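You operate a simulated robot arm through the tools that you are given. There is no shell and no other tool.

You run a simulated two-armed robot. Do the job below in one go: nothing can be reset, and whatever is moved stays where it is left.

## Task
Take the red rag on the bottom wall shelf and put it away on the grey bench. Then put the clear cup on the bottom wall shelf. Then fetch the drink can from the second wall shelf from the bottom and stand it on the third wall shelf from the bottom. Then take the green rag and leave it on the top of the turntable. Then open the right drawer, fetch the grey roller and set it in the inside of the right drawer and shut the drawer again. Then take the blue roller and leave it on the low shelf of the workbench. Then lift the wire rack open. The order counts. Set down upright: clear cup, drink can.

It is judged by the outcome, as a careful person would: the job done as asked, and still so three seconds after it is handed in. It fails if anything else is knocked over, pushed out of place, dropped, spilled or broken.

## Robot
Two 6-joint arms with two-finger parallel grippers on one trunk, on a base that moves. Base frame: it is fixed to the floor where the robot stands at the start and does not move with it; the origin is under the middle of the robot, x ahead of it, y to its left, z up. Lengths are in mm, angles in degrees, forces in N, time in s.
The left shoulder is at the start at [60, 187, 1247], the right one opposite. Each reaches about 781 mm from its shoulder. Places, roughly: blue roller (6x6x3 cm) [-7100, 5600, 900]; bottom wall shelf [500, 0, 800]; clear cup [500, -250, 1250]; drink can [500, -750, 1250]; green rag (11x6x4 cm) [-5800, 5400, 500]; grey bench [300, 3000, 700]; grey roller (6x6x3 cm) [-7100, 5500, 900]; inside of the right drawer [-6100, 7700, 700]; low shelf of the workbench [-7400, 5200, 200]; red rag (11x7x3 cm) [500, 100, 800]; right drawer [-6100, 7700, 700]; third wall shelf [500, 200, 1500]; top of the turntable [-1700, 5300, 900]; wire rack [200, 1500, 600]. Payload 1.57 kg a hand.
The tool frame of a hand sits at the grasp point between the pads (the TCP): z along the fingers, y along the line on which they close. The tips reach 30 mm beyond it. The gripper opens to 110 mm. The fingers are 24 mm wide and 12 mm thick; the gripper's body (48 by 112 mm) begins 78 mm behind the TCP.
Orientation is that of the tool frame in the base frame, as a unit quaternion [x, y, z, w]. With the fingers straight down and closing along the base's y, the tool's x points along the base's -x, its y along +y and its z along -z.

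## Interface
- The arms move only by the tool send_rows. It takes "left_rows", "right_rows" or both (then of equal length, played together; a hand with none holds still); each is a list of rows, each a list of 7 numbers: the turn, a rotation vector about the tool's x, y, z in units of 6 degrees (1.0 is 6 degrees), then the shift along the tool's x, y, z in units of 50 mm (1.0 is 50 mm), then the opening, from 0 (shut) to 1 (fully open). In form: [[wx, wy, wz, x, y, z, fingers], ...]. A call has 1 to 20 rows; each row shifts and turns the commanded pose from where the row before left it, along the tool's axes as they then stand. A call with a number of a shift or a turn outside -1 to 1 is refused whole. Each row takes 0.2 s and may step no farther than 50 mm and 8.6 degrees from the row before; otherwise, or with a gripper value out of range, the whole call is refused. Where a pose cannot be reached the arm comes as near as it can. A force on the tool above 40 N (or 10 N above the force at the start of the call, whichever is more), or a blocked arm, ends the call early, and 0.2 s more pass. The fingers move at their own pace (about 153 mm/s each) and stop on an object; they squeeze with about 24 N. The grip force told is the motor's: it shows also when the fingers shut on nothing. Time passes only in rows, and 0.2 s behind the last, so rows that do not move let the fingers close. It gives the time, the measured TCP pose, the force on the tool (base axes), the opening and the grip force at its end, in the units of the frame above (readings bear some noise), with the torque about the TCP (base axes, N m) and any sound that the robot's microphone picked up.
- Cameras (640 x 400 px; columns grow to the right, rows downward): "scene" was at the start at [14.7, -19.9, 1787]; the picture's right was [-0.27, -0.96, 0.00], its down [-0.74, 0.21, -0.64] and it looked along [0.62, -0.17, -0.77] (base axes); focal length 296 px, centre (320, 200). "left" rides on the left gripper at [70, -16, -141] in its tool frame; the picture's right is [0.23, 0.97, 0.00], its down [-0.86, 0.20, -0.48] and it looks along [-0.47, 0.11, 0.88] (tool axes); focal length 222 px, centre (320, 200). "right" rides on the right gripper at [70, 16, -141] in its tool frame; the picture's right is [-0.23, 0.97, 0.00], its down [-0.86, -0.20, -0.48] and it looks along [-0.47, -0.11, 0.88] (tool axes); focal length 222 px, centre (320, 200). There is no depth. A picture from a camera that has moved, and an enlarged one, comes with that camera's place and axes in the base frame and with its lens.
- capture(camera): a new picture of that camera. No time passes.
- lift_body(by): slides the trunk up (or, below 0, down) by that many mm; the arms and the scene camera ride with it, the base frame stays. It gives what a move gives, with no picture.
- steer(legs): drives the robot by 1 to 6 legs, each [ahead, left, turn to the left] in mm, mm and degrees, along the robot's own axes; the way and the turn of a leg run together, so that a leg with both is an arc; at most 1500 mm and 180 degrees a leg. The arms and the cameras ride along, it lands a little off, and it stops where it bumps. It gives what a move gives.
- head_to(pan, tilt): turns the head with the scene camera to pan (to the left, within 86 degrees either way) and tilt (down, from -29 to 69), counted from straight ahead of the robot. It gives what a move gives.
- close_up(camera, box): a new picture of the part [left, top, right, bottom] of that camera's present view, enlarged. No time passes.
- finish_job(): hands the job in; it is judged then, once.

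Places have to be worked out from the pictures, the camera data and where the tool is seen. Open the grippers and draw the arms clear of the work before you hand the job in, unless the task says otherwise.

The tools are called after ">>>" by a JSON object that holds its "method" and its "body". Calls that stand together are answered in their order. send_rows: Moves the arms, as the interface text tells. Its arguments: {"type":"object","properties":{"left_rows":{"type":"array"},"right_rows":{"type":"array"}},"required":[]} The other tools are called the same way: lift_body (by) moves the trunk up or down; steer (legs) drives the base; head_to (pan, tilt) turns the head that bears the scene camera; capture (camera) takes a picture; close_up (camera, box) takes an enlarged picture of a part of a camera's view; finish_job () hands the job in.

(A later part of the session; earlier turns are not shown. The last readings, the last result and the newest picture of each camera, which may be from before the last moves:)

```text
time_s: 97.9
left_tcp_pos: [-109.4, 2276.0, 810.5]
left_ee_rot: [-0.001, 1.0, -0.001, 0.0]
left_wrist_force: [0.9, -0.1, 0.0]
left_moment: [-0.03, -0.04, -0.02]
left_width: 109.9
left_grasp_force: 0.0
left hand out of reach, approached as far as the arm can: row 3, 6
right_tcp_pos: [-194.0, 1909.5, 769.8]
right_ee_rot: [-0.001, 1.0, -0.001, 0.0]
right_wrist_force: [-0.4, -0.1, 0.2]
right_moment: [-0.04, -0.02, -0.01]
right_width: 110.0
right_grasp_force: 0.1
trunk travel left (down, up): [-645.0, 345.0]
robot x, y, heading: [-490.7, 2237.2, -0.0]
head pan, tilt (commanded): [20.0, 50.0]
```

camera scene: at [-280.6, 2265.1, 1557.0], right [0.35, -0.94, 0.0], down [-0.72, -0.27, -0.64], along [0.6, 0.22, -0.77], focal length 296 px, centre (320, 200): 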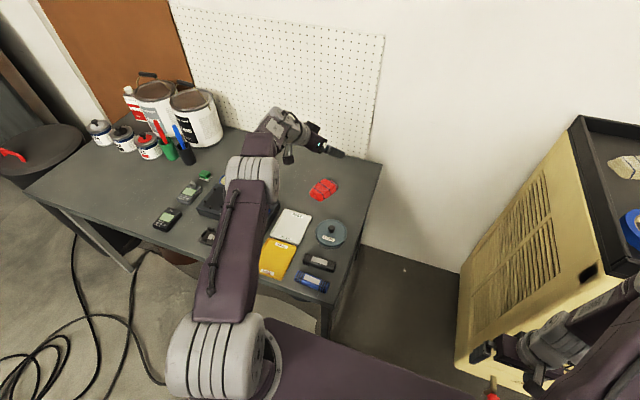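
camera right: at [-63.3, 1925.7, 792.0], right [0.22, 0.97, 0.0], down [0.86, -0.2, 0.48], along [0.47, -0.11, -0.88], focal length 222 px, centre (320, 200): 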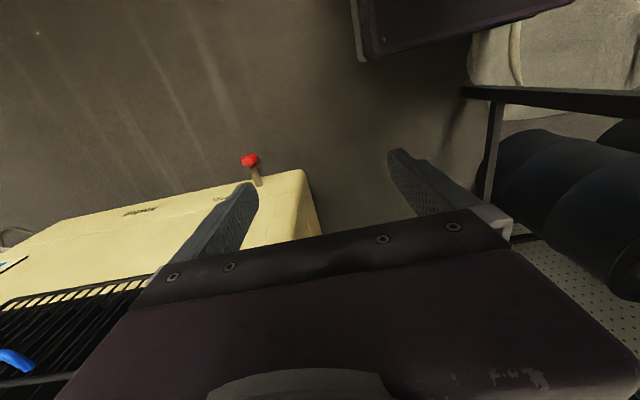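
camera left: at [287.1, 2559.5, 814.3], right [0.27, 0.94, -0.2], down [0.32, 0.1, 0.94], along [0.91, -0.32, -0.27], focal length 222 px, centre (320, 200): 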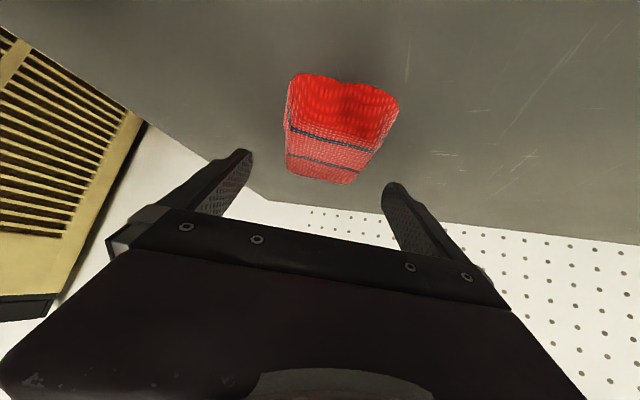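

Finish folding to home, then strafe back right to the wall shelf (y≈0).

>>> {"method": "send_rows", "body": {"left_rows": [[0, 0, 0, 0.67, -0.26, 0.27, 1], [0, 0, 0, 0.67, -0.26, 0.27, 1], [0, 0, 0, 0.67, -0.26, 0.27, 1]]}}

>>> {"method": "steer", "body": {"legs": [[0, -1200, 0], [0, -1040, 0]]}}

>>> {"method": "lift_body", "body": {"by": 180}}

>>> {"method": "head_to", "body": {"pan": -10, "tilt": 40}}

>>> {"method": "capture", "body": {"camera": "scene"}}

```text
time_s: 98.7
left_tcp_pos: [-212.2, 2237.0, 772.3]
left_ee_rot: [-0.001, 1.0, -0.001, 0.001]
left_wrist_force: [0.2, 1.3, 0.5]
left_moment: [0.02, 0.04, -0.04]
left_width: 109.8
left_grasp_force: 0.1
right_tcp_pos: [-192.4, 1906.8, 770.1]
right_ee_rot: [-0.002, 1.0, 0.0, 0.001]
right_wrist_force: [-0.2, -0.6, -0.5]
right_moment: [0.01, 0.01, -0.02]
right_width: 109.7
right_grasp_force: 0.1
trunk travel left (down, up): [-645.0, 345.0]
robot x, y, heading: [-494.2, 2235.5, 0.4]
head pan, tilt (commanded): [20.0, 50.0]
```

```text
time_s: 109.6
left_tcp_pos: [-194.3, 24.6, 770.8]
left_ee_rot: [-0.006, 1.0, -0.001, 0.0]
left_wrist_force: [-0.4, -0.2, 0.6]
left_moment: [-0.01, 0.01, 0.02]
left_width: 109.9
left_grasp_force: 0.0
right_tcp_pos: [-173.1, -304.0, 769.4]
right_ee_rot: [-0.006, 1.0, 0.0, 0.0]
right_wrist_force: [0.3, 0.6, -0.1]
right_moment: [0.02, -0.01, -0.01]
right_width: 109.9
right_grasp_force: 0.1
trunk travel left (down, up): [-645.0, 345.0]
robot x, y, heading: [-469.0, 27.5, 0.7]
head pan, tilt (commanded): [20.0, 50.0]
```

```text
time_s: 111.6
left_tcp_pos: [-194.1, 24.6, 950.8]
left_ee_rot: [-0.005, 1.0, 0.0, 0.001]
left_wrist_force: [0.1, -0.6, 0.9]
left_moment: [-0.01, -0.01, 0.03]
left_width: 110.2
left_grasp_force: 0.0
right_tcp_pos: [-173.4, -304.0, 949.0]
right_ee_rot: [-0.006, 1.0, 0.0, 0.0]
right_wrist_force: [-0.8, -0.8, -0.3]
right_moment: [0.01, -0.01, -0.02]
right_width: 110.1
right_grasp_force: 0.1
trunk travel left (down, up): [-825.0, 165.0]
robot x, y, heading: [-476.9, 23.9, 0.7]
head pan, tilt (commanded): [20.0, 50.0]
```

```text
time_s: 112.6
left_tcp_pos: [-194.6, 26.1, 951.6]
left_ee_rot: [-0.005, 1.0, -0.002, 0.0]
left_wrist_force: [0.4, -0.1, -0.5]
left_moment: [-0.03, -0.02, 0.01]
left_width: 110.1
left_grasp_force: 0.0
right_tcp_pos: [-172.5, -303.2, 948.6]
right_ee_rot: [-0.006, 1.0, -0.001, 0.0]
right_wrist_force: [0.1, 0.4, -0.1]
right_moment: [0.0, 0.0, -0.01]
right_width: 110.0
right_grasp_force: 0.1
trunk travel left (down, up): [-825.0, 165.0]
robot x, y, heading: [-476.7, 22.4, 0.9]
head pan, tilt (commanded): [-10.0, 40.0]
```

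```text
taken
camera scene: at [-451.8, 7.8, 1751.2], right [-0.16, -0.99, 0.0], down [-0.63, 0.1, -0.77], along [0.76, -0.12, -0.64], focal length 296 px, centre (320, 200)
```

scene: 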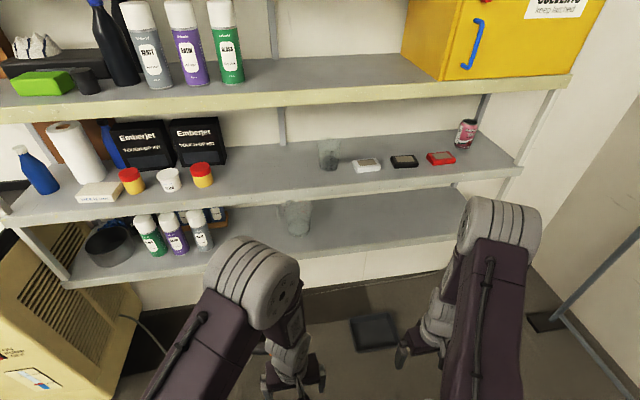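

I'm in front of the shelf again. I zoom on the cup for a refined position.

>>> {"method": "close_up", "body": {"camera": "scene", "box": [240, 100, 480, 250]}}

```text
2.67 times, centred on (360, 175) of scene
camera zoom: at [-451.8, 7.8, 1751.2], right [-0.16, -0.99, 0.0], down [-0.63, 0.1, -0.77], along [0.76, -0.12, -0.64], focal length 790 px, centre (213, 267)
```

zoom: 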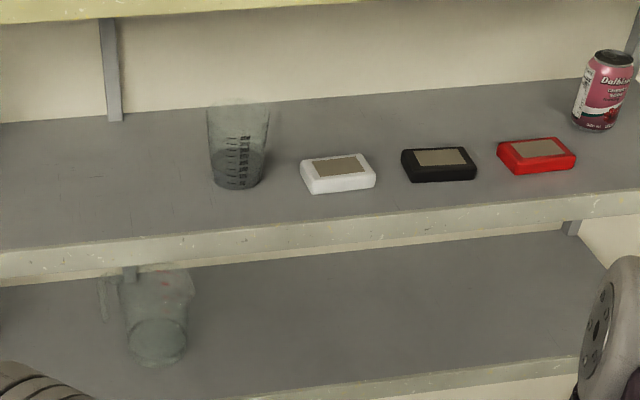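

Cup center ≈ (493, −182) on the second shelf. I bring the right arm to a forward pose (30° below horizontal) in free space at cup height.

>>> {"method": "send_rows", "body": {"right_rows": [[0, -1, 0, -0.66, 0.246, -0.46, 1], [0, -1, 0, -0.704, 0.246, -0.389, 1], [0, -1, 0, -0.741, 0.246, -0.313, 1], [0, -1, 0, -0.77, 0.246, -0.234, 1], [0, -1, 0, -0.79, 0.246, -0.152, 1], [0, -1, 0, -0.802, 0.246, -0.068, 1], [0, -1, 0, -0.804, 0.246, 0.016, 1], [0, -1, 0, -0.798, 0.246, 0.1, 1], [0, -1, 0, -0.783, 0.246, 0.183, 1], [0, -1, 0, -0.76, 0.246, 0.263, 1]]}}

>>> {"method": "capture", "body": {"camera": "scene"}}

>>> {"method": "capture", "body": {"camera": "right"}}

```text
time_s: 114.8
left_tcp_pos: [-193.6, 25.9, 952.1]
left_ee_rot: [-0.006, 1.0, -0.001, 0.001]
left_wrist_force: [0.4, 0.7, 0.4]
left_moment: [0.04, 0.01, 0.01]
left_width: 110.0
left_grasp_force: 0.0
right_tcp_pos: [156.4, -175.5, 1177.7]
right_ee_rot: [-0.006, 0.865, 0.003, 0.501]
right_wrist_force: [-0.4, 0.8, 0.5]
right_moment: [-0.01, 0.02, 0.02]
right_width: 110.0
right_grasp_force: 0.0
trunk travel left (down, up): [-825.0, 165.0]
robot x, y, heading: [-478.0, 20.0, 0.4]
head pan, tilt (commanded): [-10.0, 40.0]
```

```text
taken
camera scene: at [-450.7, 8.4, 1751.2], right [-0.16, -0.99, 0.0], down [-0.63, 0.1, -0.77], along [0.76, -0.12, -0.64], focal length 296 px, centre (320, 200)
```

scene: 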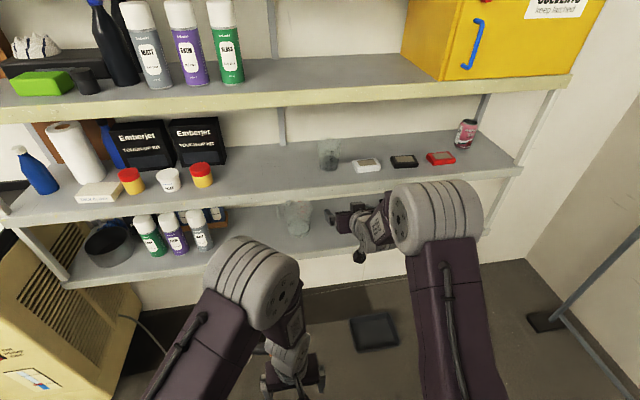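

```text
taken
camera right: at [-1.3, -162.0, 1188.6], right [0.1, 0.98, 0.2], down [0.01, -0.2, 0.98], along [0.99, -0.1, -0.03], focal length 222 px, centre (320, 200)
```

right: 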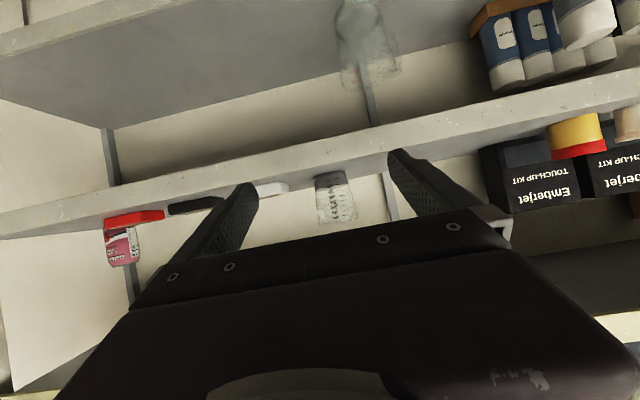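

The cup is nicely between the fingers. I drive forward 230 mm and check again.

>>> {"method": "steer", "body": {"legs": [[230, 0, 0]]}}

>>> {"method": "capture", "body": {"camera": "right"}}

>>> {"method": "capture", "body": {"camera": "scene"}}

```text
time_s: 116.5
left_tcp_pos: [32.2, 27.3, 951.6]
left_ee_rot: [-0.005, 1.0, -0.001, 0.002]
left_wrist_force: [-0.3, -0.9, 0.6]
left_moment: [0.02, -0.01, -0.03]
left_width: 110.1
left_grasp_force: 0.0
right_tcp_pos: [382.3, -176.0, 1177.9]
right_ee_rot: [-0.004, 0.866, 0.002, 0.501]
right_wrist_force: [-0.5, -0.2, 0.1]
right_moment: [-0.03, -0.03, 0.0]
right_width: 109.8
right_grasp_force: 0.1
trunk travel left (down, up): [-825.0, 165.0]
robot x, y, heading: [-247.9, 25.7, 0.9]
head pan, tilt (commanded): [-10.0, 40.0]
```

```text
taken
camera right: at [223.4, -160.8, 1189.5], right [0.1, 0.97, 0.2], down [0.01, -0.2, 0.98], along [0.99, -0.1, -0.03], focal length 222 px, centre (320, 200)
```

right: 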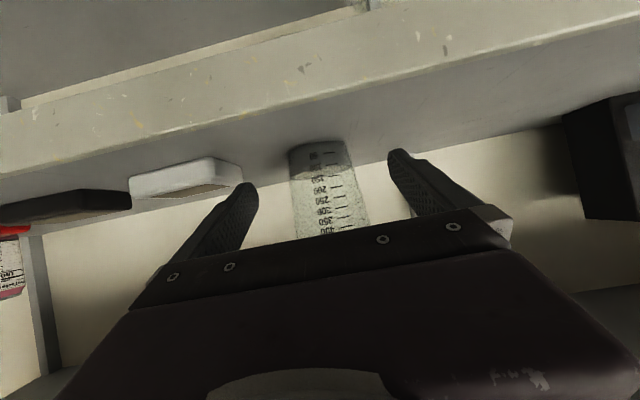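

```text
taken
camera scene: at [-226.7, 10.4, 1751.3], right [-0.16, -0.99, 0.0], down [-0.63, 0.1, -0.77], along [0.76, -0.13, -0.64], focal length 296 px, centre (320, 200)
```

scene: 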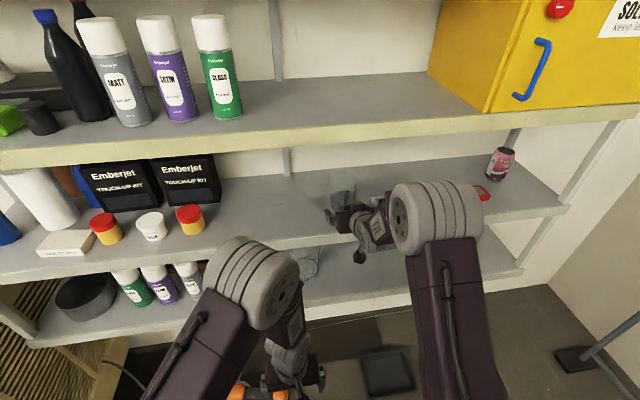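

Cup is centered. I drive the last ~108 mm.

>>> {"method": "steer", "body": {"legs": [[108, 0, 0]]}}

>>> {"method": "capture", "body": {"camera": "right"}}

>>> {"method": "close_up", "body": {"camera": "scene", "box": [240, 150, 500, 320]}}

```text
time_s: 117.7
left_tcp_pos: [138.0, 27.6, 952.6]
left_ee_rot: [-0.004, 1.0, -0.001, 0.002]
left_wrist_force: [0.0, -0.1, -0.6]
left_moment: [0.01, -0.02, 0.04]
left_width: 109.9
left_grasp_force: 0.1
right_tcp_pos: [487.7, -174.1, 1180.4]
right_ee_rot: [-0.004, 0.866, 0.002, 0.5]
right_wrist_force: [-0.2, 0.2, -0.6]
right_moment: [-0.01, 0.03, -0.01]
right_width: 109.9
right_grasp_force: 0.1
trunk travel left (down, up): [-825.0, 165.0]
robot x, y, heading: [-141.1, 25.0, 0.7]
head pan, tilt (commanded): [-10.0, 40.0]
```

```text
taken
camera right: at [329.7, -159.8, 1189.7], right [0.1, 0.97, 0.2], down [0.01, -0.2, 0.98], along [0.99, -0.1, -0.03], focal length 222 px, centre (320, 200)
```

right: 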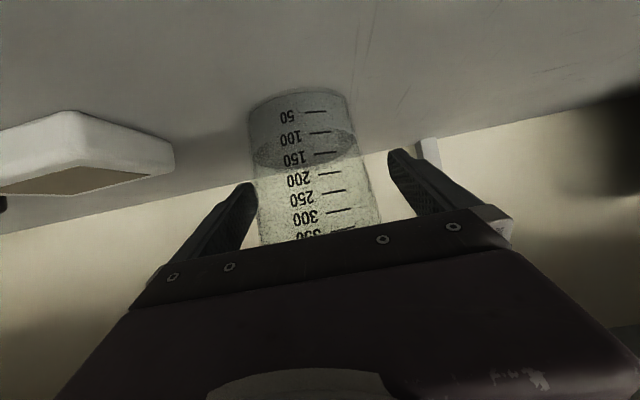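

```text
2.35 times, centred on (370, 235) of scene
camera zoom: at [-120.6, 11.4, 1751.3], right [-0.16, -0.99, 0.0], down [-0.63, 0.11, -0.77], along [0.76, -0.13, -0.64], focal length 697 px, centre (202, 118)
```

zoom: 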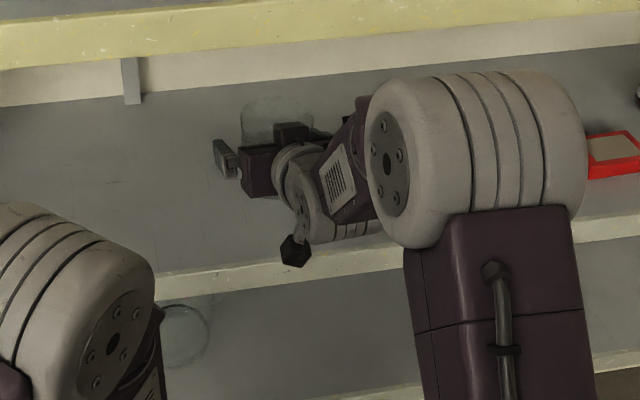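

The cup is ~9 mm to the right of the finger midline; I shift the hand by −9 mm in y and close.

>>> {"method": "send_rows", "body": {"right_rows": [[0, 0, 0, 0, -0.18, 0, 1], [0, 0, 0, 0, 0, 0, 0.9], [0, 0, 0, 0, 0, 0, 0.8], [0, 0, 0, 0, 0, 0, 0.7], [0, 0, 0, 0, 0, 0, 0], [0, 0, 0, 0, 0, 0, 0], [0, 0, 0, 0, 0, 0, 0]]}}

>>> {"method": "capture", "body": {"camera": "right"}}

```text
time_s: 119.3
left_tcp_pos: [139.8, 28.1, 951.4]
left_ee_rot: [-0.004, 1.0, -0.001, 0.0]
left_wrist_force: [-0.2, -0.2, 0.2]
left_moment: [-0.02, -0.04, 0.01]
left_width: 109.8
left_grasp_force: 0.1
right_tcp_pos: [488.7, -183.1, 1177.5]
right_ee_rot: [-0.004, 0.866, 0.003, 0.5]
right_wrist_force: [-0.8, -0.4, -0.1]
right_moment: [0.01, -0.02, 0.01]
right_width: 81.1
right_grasp_force: 24.4
trunk travel left (down, up): [-825.0, 165.0]
robot x, y, heading: [-141.8, 25.1, 0.6]
head pan, tilt (commanded): [-10.0, 40.0]
```

```text
taken
camera right: at [331.6, -168.8, 1188.4], right [0.1, 0.97, 0.2], down [0.01, -0.2, 0.98], along [0.99, -0.1, -0.04], focal length 222 px, centre (320, 200)
```

right: 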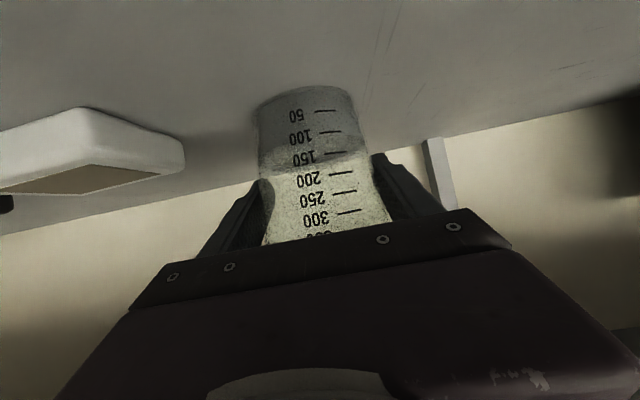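

The cup is gripped at 81 mm width. I lift 30 mm with the trunk.

>>> {"method": "lift_body", "body": {"by": 30}}

>>> {"method": "capture", "body": {"camera": "right"}}

```text
time_s: 120.0
left_tcp_pos: [140.1, 29.3, 981.8]
left_ee_rot: [-0.005, 1.0, -0.001, 0.001]
left_wrist_force: [0.2, -1.7, 0.2]
left_moment: [-0.04, -0.01, 0.01]
left_width: 110.1
left_grasp_force: 0.0
right_tcp_pos: [489.1, -183.3, 1205.9]
right_ee_rot: [-0.004, 0.866, 0.003, 0.499]
right_wrist_force: [-0.8, -0.1, -1.9]
right_moment: [0.0, -0.03, 0.02]
right_width: 80.9
right_grasp_force: 24.2
trunk travel left (down, up): [-855.0, 135.0]
robot x, y, heading: [-141.6, 24.2, 1.0]
head pan, tilt (commanded): [-10.0, 40.0]
```

```text
taken
camera right: at [331.9, -168.9, 1218.3], right [0.1, 0.97, 0.2], down [0.02, -0.2, 0.98], along [0.99, -0.1, -0.04], focal length 222 px, centre (320, 200)
```

right: 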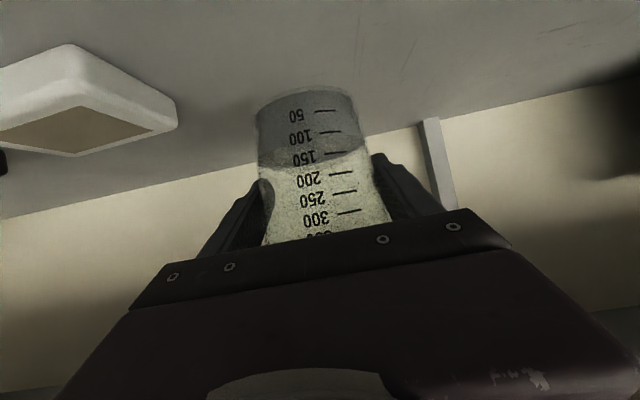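

Cup is held upright. I back off 260 mm, shift right 60 mm, and lower the trunk toward the bottom shelf level.

>>> {"method": "steer", "body": {"legs": [[-260, 0, 0]]}}

>>> {"method": "steer", "body": {"legs": [[0, -60, -0.7]]}}

>>> {"method": "lift_body", "body": {"by": -330}}

>>> {"method": "capture", "body": {"camera": "right"}}

>>> {"method": "capture", "body": {"camera": "scene"}}

```text
time_s: 121.9
left_tcp_pos: [-120.4, 24.7, 981.1]
left_ee_rot: [-0.005, 1.0, -0.001, 0.0]
left_wrist_force: [1.6, -1.1, 0.0]
left_moment: [0.0, 0.0, -0.02]
left_width: 110.1
left_grasp_force: 0.1
right_tcp_pos: [230.9, -185.8, 1205.7]
right_ee_rot: [-0.004, 0.867, 0.002, 0.499]
right_wrist_force: [1.8, -0.3, -2.0]
right_moment: [0.02, -0.01, 0.0]
right_width: 81.2
right_grasp_force: 23.8
trunk travel left (down, up): [-855.0, 135.0]
robot x, y, heading: [-406.5, 22.4, 0.4]
head pan, tilt (commanded): [-10.0, 40.0]
```

```text
time_s: 122.9
left_tcp_pos: [-120.0, -31.2, 982.5]
left_ee_rot: [0.002, 1.0, -0.003, 0.001]
left_wrist_force: [-0.5, 0.0, 0.5]
left_moment: [-0.08, 0.0, -0.03]
left_width: 110.0
left_grasp_force: 0.0
right_tcp_pos: [226.0, -244.2, 1208.9]
right_ee_rot: [-0.001, 0.867, -0.003, 0.499]
right_wrist_force: [-0.8, 1.0, -1.9]
right_moment: [-0.03, -0.01, -0.04]
right_width: 81.1
right_grasp_force: 23.9
trunk travel left (down, up): [-855.0, 135.0]
robot x, y, heading: [-403.0, -37.9, -0.3]
head pan, tilt (commanded): [-10.0, 40.0]
```

```text
time_s: 126.1
left_tcp_pos: [-121.2, -36.1, 652.2]
left_ee_rot: [0.002, 1.0, -0.002, 0.0]
left_wrist_force: [0.1, -0.6, 0.2]
left_moment: [0.02, 0.0, -0.02]
left_width: 109.8
left_grasp_force: 0.1
right_tcp_pos: [226.7, -251.5, 878.0]
right_ee_rot: [0.0, 0.866, 0.0, 0.501]
right_wrist_force: [0.2, -0.1, -1.1]
right_moment: [-0.03, -0.04, 0.0]
right_width: 80.8
right_grasp_force: 23.8
trunk travel left (down, up): [-525.0, 465.0]
robot x, y, heading: [-401.2, -34.9, 0.1]
head pan, tilt (commanded): [-10.0, 40.0]
```

```text
taken
camera right: at [68.8, -235.6, 888.4], right [0.11, 0.97, 0.2], down [0.01, -0.2, 0.98], along [0.99, -0.11, -0.04], focal length 222 px, centre (320, 200)
```

right: 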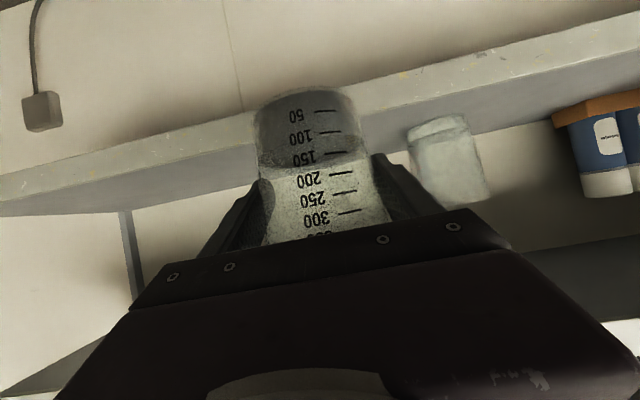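

```text
taken
camera scene: at [-378.2, -50.4, 1451.3], right [-0.17, -0.98, 0.0], down [-0.63, 0.11, -0.77], along [0.75, -0.13, -0.64], focal length 296 px, centre (320, 200)
```

scene: 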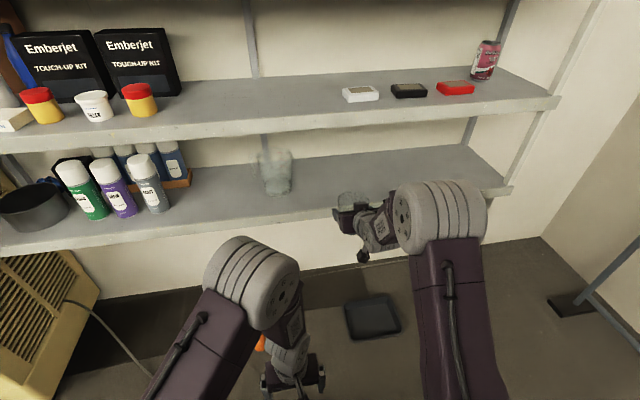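

The bottom shelf is clear ahead at y≈−251 (jug is ~200 mm to the left). I drive 245 mm forward over the shelf.

>>> {"method": "steer", "body": {"legs": [[245, 0, 0]]}}

>>> {"method": "lift_body", "body": {"by": -32}}

>>> {"method": "capture", "body": {"camera": "right"}}

>>> {"method": "capture", "body": {"camera": "scene"}}

```text
time_s: 127.9
left_tcp_pos: [123.1, -35.5, 650.8]
left_ee_rot: [0.001, 1.0, -0.001, 0.0]
left_wrist_force: [-0.1, 0.5, -0.5]
left_moment: [0.0, 0.03, -0.03]
left_width: 109.8
left_grasp_force: 0.0
right_tcp_pos: [471.1, -250.8, 877.0]
right_ee_rot: [-0.001, 0.866, 0.001, 0.5]
right_wrist_force: [0.4, 0.8, -2.2]
right_moment: [-0.01, -0.02, 0.02]
right_width: 80.7
right_grasp_force: 23.9
trunk travel left (down, up): [-525.0, 465.0]
robot x, y, heading: [-162.0, -38.0, 0.1]
head pan, tilt (commanded): [-10.0, 40.0]
```

```text
time_s: 128.7
left_tcp_pos: [121.8, -35.8, 619.5]
left_ee_rot: [0.001, 1.0, -0.002, 0.001]
left_wrist_force: [0.1, -0.9, 0.4]
left_moment: [0.02, -0.02, 0.01]
left_width: 110.1
left_grasp_force: 0.1
right_tcp_pos: [469.6, -249.7, 845.9]
right_ee_rot: [0.0, 0.866, 0.0, 0.5]
right_wrist_force: [0.1, -0.6, -0.4]
right_moment: [-0.02, 0.03, 0.01]
right_width: 80.9
right_grasp_force: 24.4
trunk travel left (down, up): [-493.0, 497.0]
robot x, y, heading: [-158.5, -33.5, -0.1]
head pan, tilt (commanded): [-10.0, 40.0]
```

```text
taken
camera right: at [312.2, -234.8, 856.5], right [0.11, 0.97, 0.2], down [0.01, -0.2, 0.98], along [0.99, -0.11, -0.04], focal length 222 px, centre (320, 200)
```

right: 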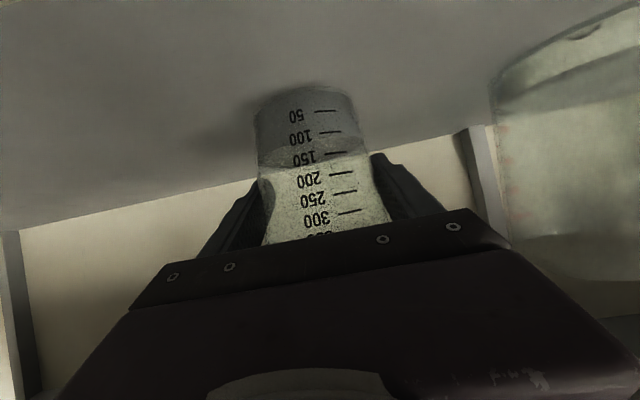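

```text
taken
camera scene: at [-135.3, -50.4, 1419.2], right [-0.17, -0.98, 0.0], down [-0.63, 0.11, -0.77], along [0.75, -0.13, -0.64], focal length 296 px, centre (320, 200)
```

scene: 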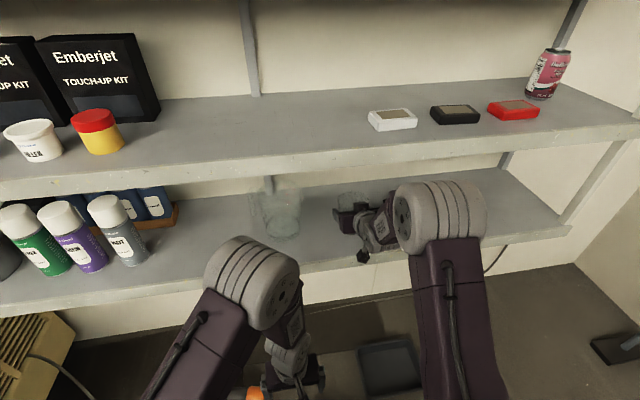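

About 10 mm above the shelf. I lower in small steps watching the force.

>>> {"method": "lift_body", "body": {"by": -6}}

>>> {"method": "lift_body", "body": {"by": -3}}

```text
time_s: 129.2
left_tcp_pos: [122.7, -35.2, 614.0]
left_ee_rot: [0.001, 1.0, -0.001, 0.001]
left_wrist_force: [-0.3, -0.2, -0.7]
left_moment: [-0.01, -0.04, 0.05]
left_width: 110.1
left_grasp_force: 0.1
right_tcp_pos: [471.1, -250.6, 839.3]
right_ee_rot: [-0.001, 0.866, 0.0, 0.5]
right_wrist_force: [0.7, 0.6, -1.1]
right_moment: [0.01, 0.0, 0.03]
right_width: 81.0
right_grasp_force: 23.8
trunk travel left (down, up): [-487.0, 503.0]
robot x, y, heading: [-159.0, -37.7, -0.0]
head pan, tilt (commanded): [-10.0, 40.0]
```

```text
time_s: 129.8
left_tcp_pos: [123.1, -36.3, 610.6]
left_ee_rot: [0.0, 1.0, -0.001, 0.001]
left_wrist_force: [0.6, 0.4, -0.3]
left_moment: [-0.02, 0.01, -0.01]
left_width: 109.7
left_grasp_force: 0.0
right_tcp_pos: [470.2, -250.7, 836.6]
right_ee_rot: [-0.001, 0.866, 0.0, 0.501]
right_wrist_force: [1.4, -0.9, 2.7]
right_moment: [0.15, -0.04, -0.02]
right_width: 80.7
right_grasp_force: 24.0
trunk travel left (down, up): [-484.0, 506.0]
robot x, y, heading: [-161.3, -37.9, 0.2]
head pan, tilt (commanded): [-10.0, 40.0]
```

Contact made (z force changed sign). I open the fingers.

>>> {"method": "send_rows", "body": {"right_rows": [[0, 0, 0, 0, 0, 0, 0.8], [0, 0, 0, 0, 0, 0, 0.9], [0, 0, 0, 0, 0, 0, 1], [0, 0, 0, 0, 0, 0, 1]]}}

>>> {"method": "capture", "body": {"camera": "right"}}

```text
time_s: 130.8
left_tcp_pos: [122.0, -37.0, 611.7]
left_ee_rot: [0.001, 1.0, -0.001, 0.001]
left_wrist_force: [1.2, 0.9, -0.6]
left_moment: [-0.01, 0.01, 0.02]
left_width: 110.2
left_grasp_force: 0.0
right_tcp_pos: [470.6, -250.9, 835.0]
right_ee_rot: [0.0, 0.866, 0.0, 0.5]
right_wrist_force: [0.4, -0.3, 0.2]
right_moment: [0.0, -0.01, 0.02]
right_width: 110.0
right_grasp_force: 0.0
trunk travel left (down, up): [-484.0, 506.0]
robot x, y, heading: [-155.3, -32.0, 0.0]
head pan, tilt (commanded): [-10.0, 40.0]
```

```text
taken
camera right: at [312.4, -234.8, 847.4], right [0.11, 0.97, 0.2], down [0.01, -0.2, 0.98], along [0.99, -0.11, -0.04], focal length 222 px, centre (320, 200)
```

right: 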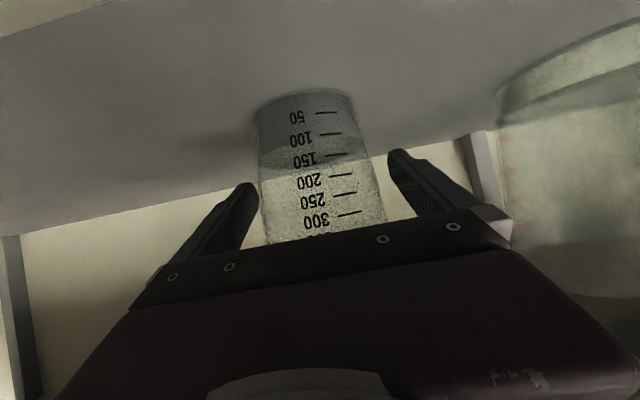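

The cup stands free on the bottom shelf. I back straight out.

>>> {"method": "steer", "body": {"legs": [[-260, 0, 0]]}}

>>> {"method": "capture", "body": {"camera": "right"}}

>>> {"method": "capture", "body": {"camera": "scene"}}

```text
time_s: 132.6
left_tcp_pos: [-140.4, -37.0, 610.2]
left_ee_rot: [0.001, 1.0, 0.0, 0.001]
left_wrist_force: [0.4, -0.2, 0.6]
left_moment: [0.01, -0.01, -0.05]
left_width: 110.0
left_grasp_force: 0.2
right_tcp_pos: [205.8, -250.6, 835.9]
right_ee_rot: [-0.001, 0.865, 0.0, 0.501]
right_wrist_force: [-0.1, 0.0, 0.1]
right_moment: [0.0, -0.02, -0.01]
right_width: 110.1
right_grasp_force: 0.1
trunk travel left (down, up): [-484.0, 506.0]
robot x, y, heading: [-420.5, -35.1, 0.1]
head pan, tilt (commanded): [-10.0, 40.0]
```

```text
taken
camera right: at [48.8, -235.1, 847.8], right [0.11, 0.97, 0.2], down [0.01, -0.2, 0.98], along [0.99, -0.11, -0.03], focal length 222 px, centre (320, 200)
```

right: 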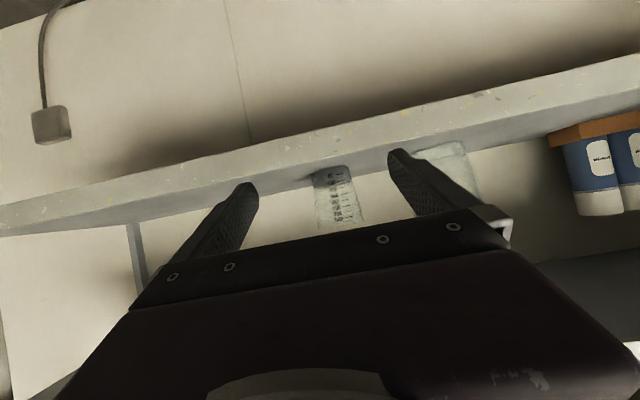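

```text
taken
camera scene: at [-399.0, -50.5, 1410.3], right [-0.17, -0.98, 0.0], down [-0.63, 0.11, -0.77], along [0.75, -0.13, -0.64], focal length 296 px, centre (320, 200)
```

scene: 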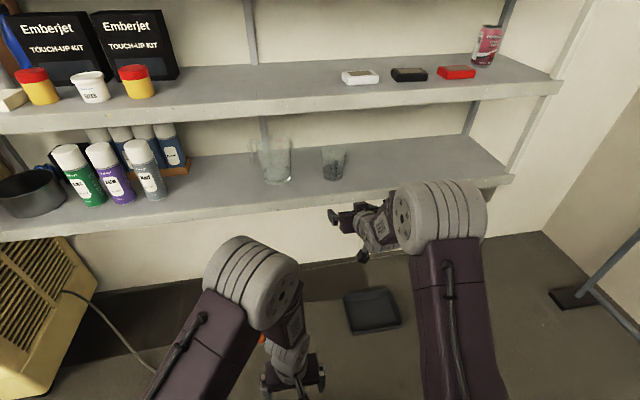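

Cup done: upright on the bottom shelf. Now the can: I strafe right 545 mm and raise the trunk back to second-shelf grasp height.

>>> {"method": "steer", "body": {"legs": [[0, -545, 0]]}}

>>> {"method": "lift_body", "body": {"by": 341}}

>>> {"method": "head_to", "body": {"pan": 0, "tilt": 40}}

>>> {"method": "capture", "body": {"camera": "right"}}

>>> {"method": "capture", "body": {"camera": "scene"}}

```text
time_s: 135.8
left_tcp_pos: [-141.1, -578.2, 610.6]
left_ee_rot: [0.003, 1.0, 0.0, 0.0]
left_wrist_force: [0.3, 0.9, 0.0]
left_moment: [-0.02, 0.01, -0.02]
left_width: 110.2
left_grasp_force: 0.0
right_tcp_pos: [206.0, -796.0, 836.1]
right_ee_rot: [0.001, 0.866, 0.0, 0.5]
right_wrist_force: [-0.6, 0.1, 0.1]
right_moment: [0.0, 0.01, 0.03]
right_width: 110.1
right_grasp_force: 0.0
trunk travel left (down, up): [-484.0, 506.0]
robot x, y, heading: [-422.9, -574.1, -0.1]
head pan, tilt (commanded): [-10.0, 40.0]
```

```text
time_s: 139.1
left_tcp_pos: [-141.5, -578.2, 951.4]
left_ee_rot: [0.002, 1.0, -0.001, 0.001]
left_wrist_force: [0.7, -0.1, 0.4]
left_moment: [-0.04, 0.0, -0.01]
left_width: 110.0
left_grasp_force: 0.1
right_tcp_pos: [205.2, -796.8, 1176.7]
right_ee_rot: [0.002, 0.866, -0.001, 0.5]
right_wrist_force: [-1.2, 0.3, 0.4]
right_moment: [-0.01, -0.02, 0.0]
right_width: 109.8
right_grasp_force: 0.0
trunk travel left (down, up): [-825.0, 165.0]
robot x, y, heading: [-422.0, -573.5, -0.0]
head pan, tilt (commanded): [-10.0, 40.0]
```

```text
time_s: 139.8
left_tcp_pos: [-141.7, -578.5, 952.4]
left_ee_rot: [0.003, 1.0, 0.0, 0.001]
left_wrist_force: [0.1, 0.6, 0.7]
left_moment: [-0.02, -0.03, -0.02]
left_width: 109.9
left_grasp_force: 0.0
right_tcp_pos: [204.5, -794.4, 1176.2]
right_ee_rot: [0.001, 0.866, 0.0, 0.5]
right_wrist_force: [0.1, 0.4, 0.6]
right_moment: [0.02, 0.0, -0.01]
right_width: 109.8
right_grasp_force: 0.0
trunk travel left (down, up): [-825.0, 165.0]
robot x, y, heading: [-426.2, -575.2, -0.1]
head pan, tilt (commanded): [0.0, 40.0]
```

```text
taken
camera right: at [47.6, -778.4, 1188.4], right [0.12, 0.97, 0.2], down [0.01, -0.2, 0.98], along [0.99, -0.11, -0.04], focal length 222 px, centre (320, 200)
```

right: 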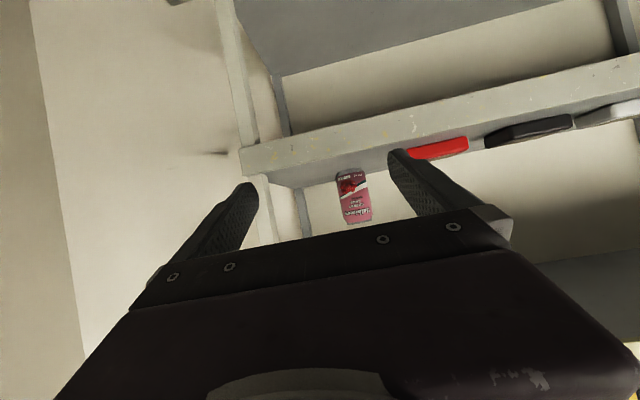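

```text
taken
camera scene: at [-397.6, -577.3, 1751.2], right [0.0, -1.0, 0.0], down [-0.64, 0.0, -0.77], along [0.77, 0.0, -0.64], focal length 296 px, centre (320, 200)
```

scene: 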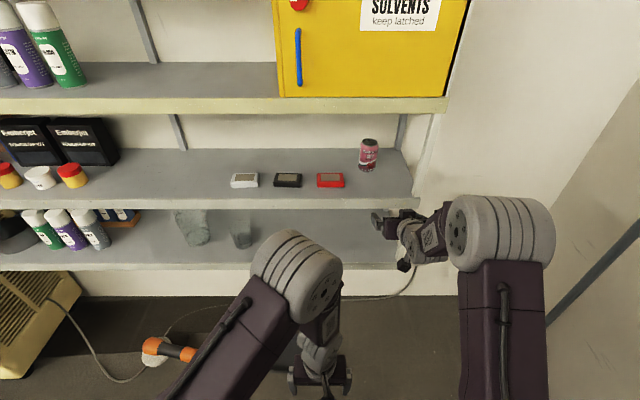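

Can center ≈ (553, −756). I shift the hand left 39 mm and extend it 70 mm in free space, then drive forward.

>>> {"method": "send_rows", "body": {"right_rows": [[0, 0, 0, -0.35, 0.39, 0.606, 1], [0, 0, 0, -0.35, 0.39, 0.606, 1]]}}

>>> {"method": "steer", "body": {"legs": [[170, 0, 0]]}}

>>> {"method": "capture", "body": {"camera": "right"}}

>>> {"method": "capture", "body": {"camera": "scene"}}

```text
time_s: 140.4
left_tcp_pos: [-141.3, -577.7, 952.0]
left_ee_rot: [0.004, 1.0, -0.001, 0.0]
left_wrist_force: [0.1, 0.6, 0.0]
left_moment: [0.01, 0.01, 0.03]
left_width: 109.7
left_grasp_force: 0.1
right_tcp_pos: [277.8, -756.0, 1176.7]
right_ee_rot: [0.001, 0.866, 0.0, 0.5]
right_wrist_force: [0.9, -0.1, -0.4]
right_moment: [0.0, 0.0, -0.01]
right_width: 110.0
right_grasp_force: 0.1
trunk travel left (down, up): [-825.0, 165.0]
robot x, y, heading: [-425.9, -579.6, -0.2]
head pan, tilt (commanded): [0.0, 40.0]
```

```text
time_s: 141.9
left_tcp_pos: [25.3, -577.1, 953.3]
left_ee_rot: [0.0, 1.0, 0.0, 0.002]
left_wrist_force: [-0.9, -0.2, 0.5]
left_moment: [0.0, -0.05, 0.01]
left_width: 110.0
left_grasp_force: 0.0
right_tcp_pos: [443.2, -754.7, 1179.1]
right_ee_rot: [0.0, 0.865, 0.0, 0.501]
right_wrist_force: [-0.5, 0.0, 0.8]
right_moment: [-0.01, -0.04, -0.02]
right_width: 109.9
right_grasp_force: 0.2
trunk travel left (down, up): [-825.0, 165.0]
robot x, y, heading: [-255.4, -576.2, 0.2]
head pan, tilt (commanded): [0.0, 40.0]
```

```text
taken
camera right: at [285.0, -737.8, 1189.6], right [0.11, 0.97, 0.2], down [0.01, -0.2, 0.98], along [0.99, -0.11, -0.03], focal length 222 px, centre (320, 200)
```

right: 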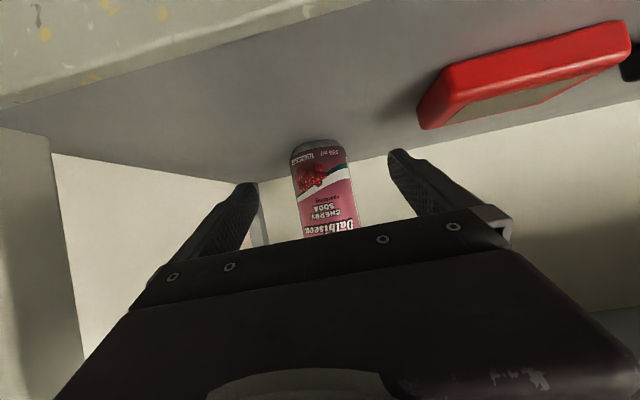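

```text
taken
camera scene: at [-232.6, -577.4, 1751.3], right [0.0, -1.0, 0.0], down [-0.64, 0.0, -0.77], along [0.77, 0.0, -0.64], focal length 296 px, centre (320, 200)
```

scene: 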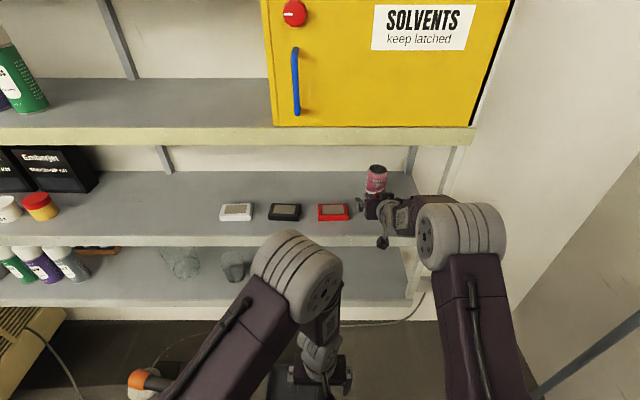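

The can sits between the fingers; I drive the last 105 mm.

>>> {"method": "steer", "body": {"legs": [[105, 0, 0]]}}

>>> {"method": "capture", "body": {"camera": "right"}}

>>> {"method": "capture", "body": {"camera": "scene"}}

```text
time_s: 143.1
left_tcp_pos: [132.7, -578.3, 952.0]
left_ee_rot: [0.001, 1.0, 0.0, 0.002]
left_wrist_force: [0.5, -0.3, -0.1]
left_moment: [0.0, 0.01, 0.0]
left_width: 110.1
left_grasp_force: 0.0
right_tcp_pos: [551.0, -754.1, 1177.9]
right_ee_rot: [0.001, 0.866, -0.001, 0.5]
right_wrist_force: [-0.3, 0.3, 0.0]
right_moment: [-0.01, -0.03, 0.01]
right_width: 110.0
right_grasp_force: 0.1
trunk travel left (down, up): [-825.0, 165.0]
robot x, y, heading: [-148.8, -578.6, -0.3]
head pan, tilt (commanded): [0.0, 40.0]
```

```text
taken
camera right: at [392.5, -738.1, 1189.4], right [0.11, 0.97, 0.2], down [0.01, -0.2, 0.98], along [0.99, -0.11, -0.03], focal length 222 px, centre (320, 200)
```

right: 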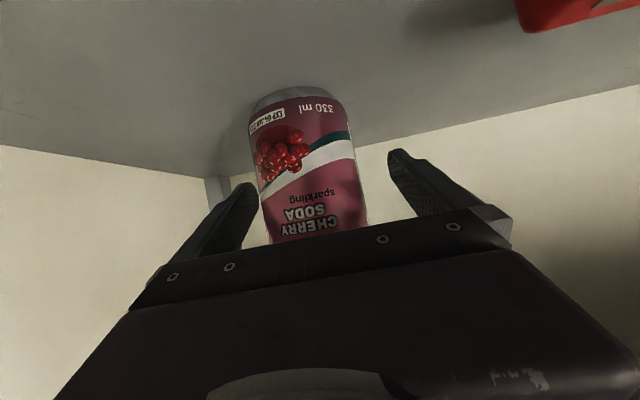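

```text
taken
camera scene: at [-124.7, -577.3, 1751.3], right [0.0, -1.0, 0.0], down [-0.64, 0.0, -0.77], along [0.77, 0.0, -0.64], focal length 296 px, centre (320, 200)
```

scene: 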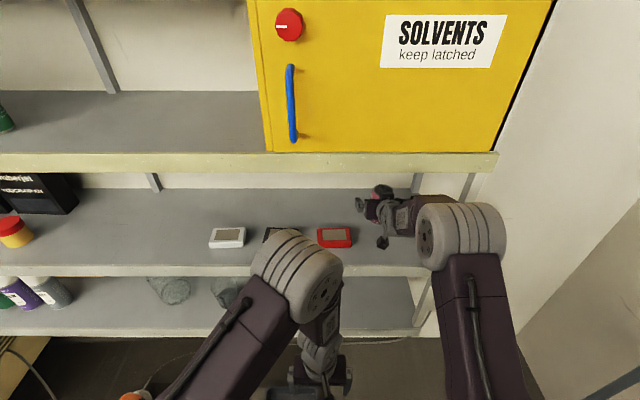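

The can is ~8 mm right of mid; I shift −8 mm and close.

>>> {"method": "send_rows", "body": {"right_rows": [[0, 0, 0, 0, -0.16, 0, 1], [0, 0, 0, 0, 0, 0, 0.85], [0, 0, 0, 0, 0, 0, 0.7], [0, 0, 0, 0, 0, 0, 0], [0, 0, 0, 0, 0, 0, 0], [0, 0, 0, 0, 0, 0, 0]]}}

>>> {"method": "lift_body", "body": {"by": 30}}

>>> {"method": "capture", "body": {"camera": "right"}}

```text
time_s: 144.5
left_tcp_pos: [135.2, -577.6, 953.1]
left_ee_rot: [0.002, 1.0, 0.0, 0.0]
left_wrist_force: [-0.3, 0.3, 0.8]
left_moment: [-0.01, 0.02, -0.02]
left_width: 110.0
left_grasp_force: 0.1
right_tcp_pos: [552.2, -763.7, 1176.9]
right_ee_rot: [-0.001, 0.866, 0.001, 0.5]
right_wrist_force: [-0.4, 0.4, 0.8]
right_moment: [0.11, 0.02, 0.01]
right_width: 65.1
right_grasp_force: 24.3
trunk travel left (down, up): [-825.0, 165.0]
robot x, y, heading: [-142.6, -581.8, 0.1]
head pan, tilt (commanded): [0.0, 40.0]
```

```text
time_s: 145.2
left_tcp_pos: [135.7, -577.4, 981.8]
left_ee_rot: [0.002, 1.0, 0.0, -0.001]
left_wrist_force: [-0.9, 0.7, -0.7]
left_moment: [0.01, 0.02, 0.01]
left_width: 110.1
left_grasp_force: 0.0
right_tcp_pos: [551.7, -761.6, 1207.0]
right_ee_rot: [0.0, 0.866, 0.0, 0.5]
right_wrist_force: [0.2, 0.1, -2.9]
right_moment: [0.0, -0.01, 0.0]
right_width: 65.1
right_grasp_force: 24.2
trunk travel left (down, up): [-855.0, 135.0]
robot x, y, heading: [-146.5, -576.3, -0.2]
head pan, tilt (commanded): [0.0, 40.0]
```

```text
taken
camera right: at [395.2, -746.5, 1218.0], right [0.11, 0.97, 0.2], down [0.01, -0.2, 0.98], along [0.99, -0.11, -0.04], focal length 222 px, centre (320, 200)
```

right: 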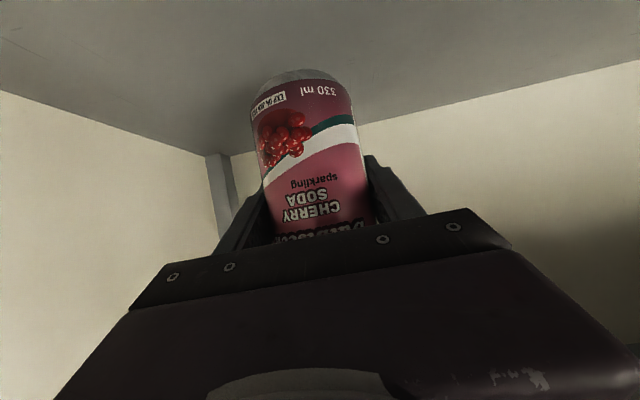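

Can is lifted and held. I back out 320 mm, then shift left to the free part of the third shelf (y≈−225).

>>> {"method": "steer", "body": {"legs": [[-320, 0, 0]]}}

>>> {"method": "steer", "body": {"legs": [[0, 540, 0]]}}

>>> {"method": "lift_body", "body": {"by": 130}}

>>> {"method": "send_rows", "body": {"right_rows": [[0, 0, 0, -0.84, 0, -0.485, 0], [0, 0, 0, -0.84, 0, -0.485, 0], [0, 0, 0, -0.84, 0, -0.485, 0], [0, 0, 0, -0.84, 0, -0.485, 0]]}}

>>> {"method": "capture", "body": {"camera": "scene"}}

>>> {"method": "capture", "body": {"camera": "right"}}

```text
time_s: 147.3
left_tcp_pos: [-179.1, -577.6, 980.6]
left_ee_rot: [0.002, 1.0, 0.0, 0.0]
left_wrist_force: [0.2, 1.1, 0.1]
left_moment: [-0.01, 0.0, 0.01]
left_width: 110.1
left_grasp_force: 0.0
right_tcp_pos: [239.0, -763.8, 1204.9]
right_ee_rot: [0.0, 0.866, 0.0, 0.499]
right_wrist_force: [-0.1, 0.0, -2.4]
right_moment: [-0.01, -0.06, 0.02]
right_width: 65.5
right_grasp_force: 24.0
trunk travel left (down, up): [-855.0, 135.0]
robot x, y, heading: [-462.3, -580.6, -0.2]
head pan, tilt (commanded): [0.0, 40.0]
```

```text
time_s: 150.4
left_tcp_pos: [-179.7, -46.8, 983.0]
left_ee_rot: [0.002, 1.0, 0.0, 0.001]
left_wrist_force: [-0.1, -0.6, 0.2]
left_moment: [-0.02, -0.01, 0.01]
left_width: 109.6
left_grasp_force: 0.1
right_tcp_pos: [237.5, -233.5, 1205.9]
right_ee_rot: [0.002, 0.866, -0.001, 0.5]
right_wrist_force: [0.3, -0.4, -3.1]
right_moment: [0.02, -0.02, 0.03]
right_width: 65.1
right_grasp_force: 24.1
trunk travel left (down, up): [-855.0, 135.0]
robot x, y, heading: [-462.7, -48.4, -0.2]
head pan, tilt (commanded): [0.0, 40.0]
```

```text
time_s: 152.0
left_tcp_pos: [-178.9, -46.2, 1111.2]
left_ee_rot: [0.002, 1.0, 0.0, 0.0]
left_wrist_force: [0.0, -0.3, 0.0]
left_moment: [0.0, -0.01, -0.01]
left_width: 109.9
left_grasp_force: 0.1
right_tcp_pos: [238.1, -231.9, 1336.0]
right_ee_rot: [0.001, 0.866, 0.0, 0.5]
right_wrist_force: [0.0, -0.2, -3.1]
right_moment: [0.01, -0.06, -0.03]
right_width: 65.4
right_grasp_force: 24.2
trunk travel left (down, up): [-985.0, 5.0]
robot x, y, heading: [-460.8, -45.2, -0.1]
head pan, tilt (commanded): [0.0, 40.0]
```

```text
time_s: 153.0
left_tcp_pos: [-180.1, -47.2, 1111.0]
left_ee_rot: [0.001, 1.0, -0.001, 0.001]
left_wrist_force: [0.9, -0.6, 0.1]
left_moment: [0.02, -0.01, 0.02]
left_width: 110.1
left_grasp_force: 0.0
right_tcp_pos: [234.9, -233.5, 1531.1]
right_ee_rot: [0.001, 0.866, 0.0, 0.5]
right_wrist_force: [-0.4, 0.8, -3.3]
right_moment: [0.02, -0.06, -0.01]
right_width: 65.0
right_grasp_force: 23.4
trunk travel left (down, up): [-985.0, 5.0]
robot x, y, heading: [-461.0, -43.9, 0.1]
head pan, tilt (commanded): [0.0, 40.0]
```

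```text
taken
camera scene: at [-435.9, -45.5, 1911.2], right [0.0, -1.0, 0.0], down [-0.64, 0.0, -0.77], along [0.77, 0.0, -0.64], focal length 296 px, centre (320, 200)
```

scene: 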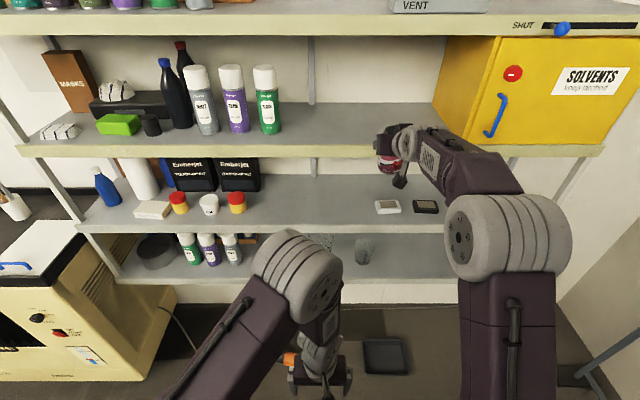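

```text
taken
camera right: at [77.9, -216.1, 1542.8], right [0.12, 0.97, 0.2], down [0.01, -0.2, 0.98], along [0.99, -0.11, -0.04], focal length 222 px, centre (320, 200)
```

right: 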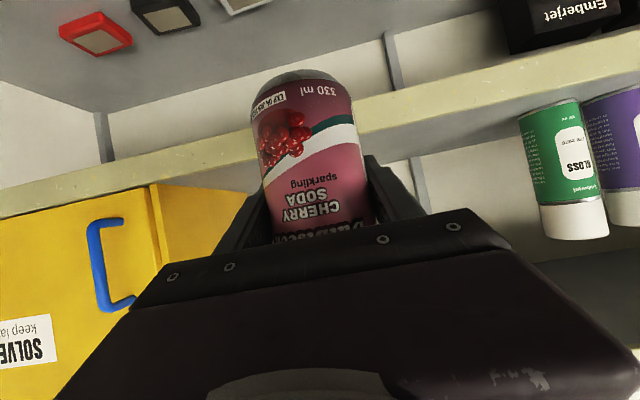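

I check the third shelf's height against the can's base with an enlarged view before driving in.

>>> {"method": "close_up", "body": {"camera": "right", "box": [340, 40, 580, 190]}}

>>> {"method": "close_up", "body": {"camera": "scene", "box": [280, 100, 480, 225]}}

```text
2.67 times, centred on (460, 115) of right
camera zoom: at [77.9, -216.1, 1542.8], right [0.12, 0.97, 0.2], down [0.01, -0.2, 0.98], along [0.99, -0.11, -0.04], focal length 592 px, centre (-53, 427)
```

zoom: 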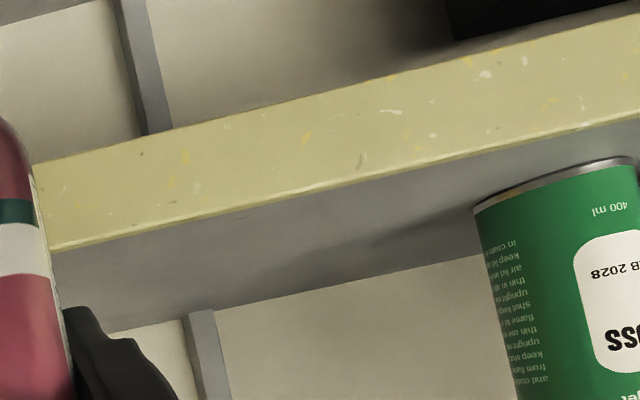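

```text
3.20 times, centred on (380, 162) of scene
camera zoom: at [-435.9, -45.5, 1911.2], right [0.0, -1.0, 0.0], down [-0.64, 0.0, -0.77], along [0.77, 0.0, -0.64], focal length 948 px, centre (128, 320)
```

zoom: 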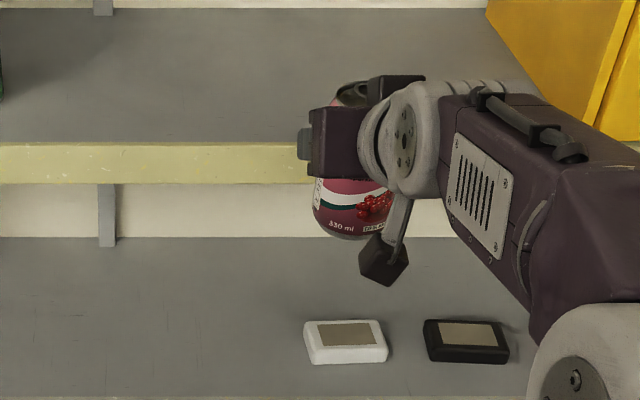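

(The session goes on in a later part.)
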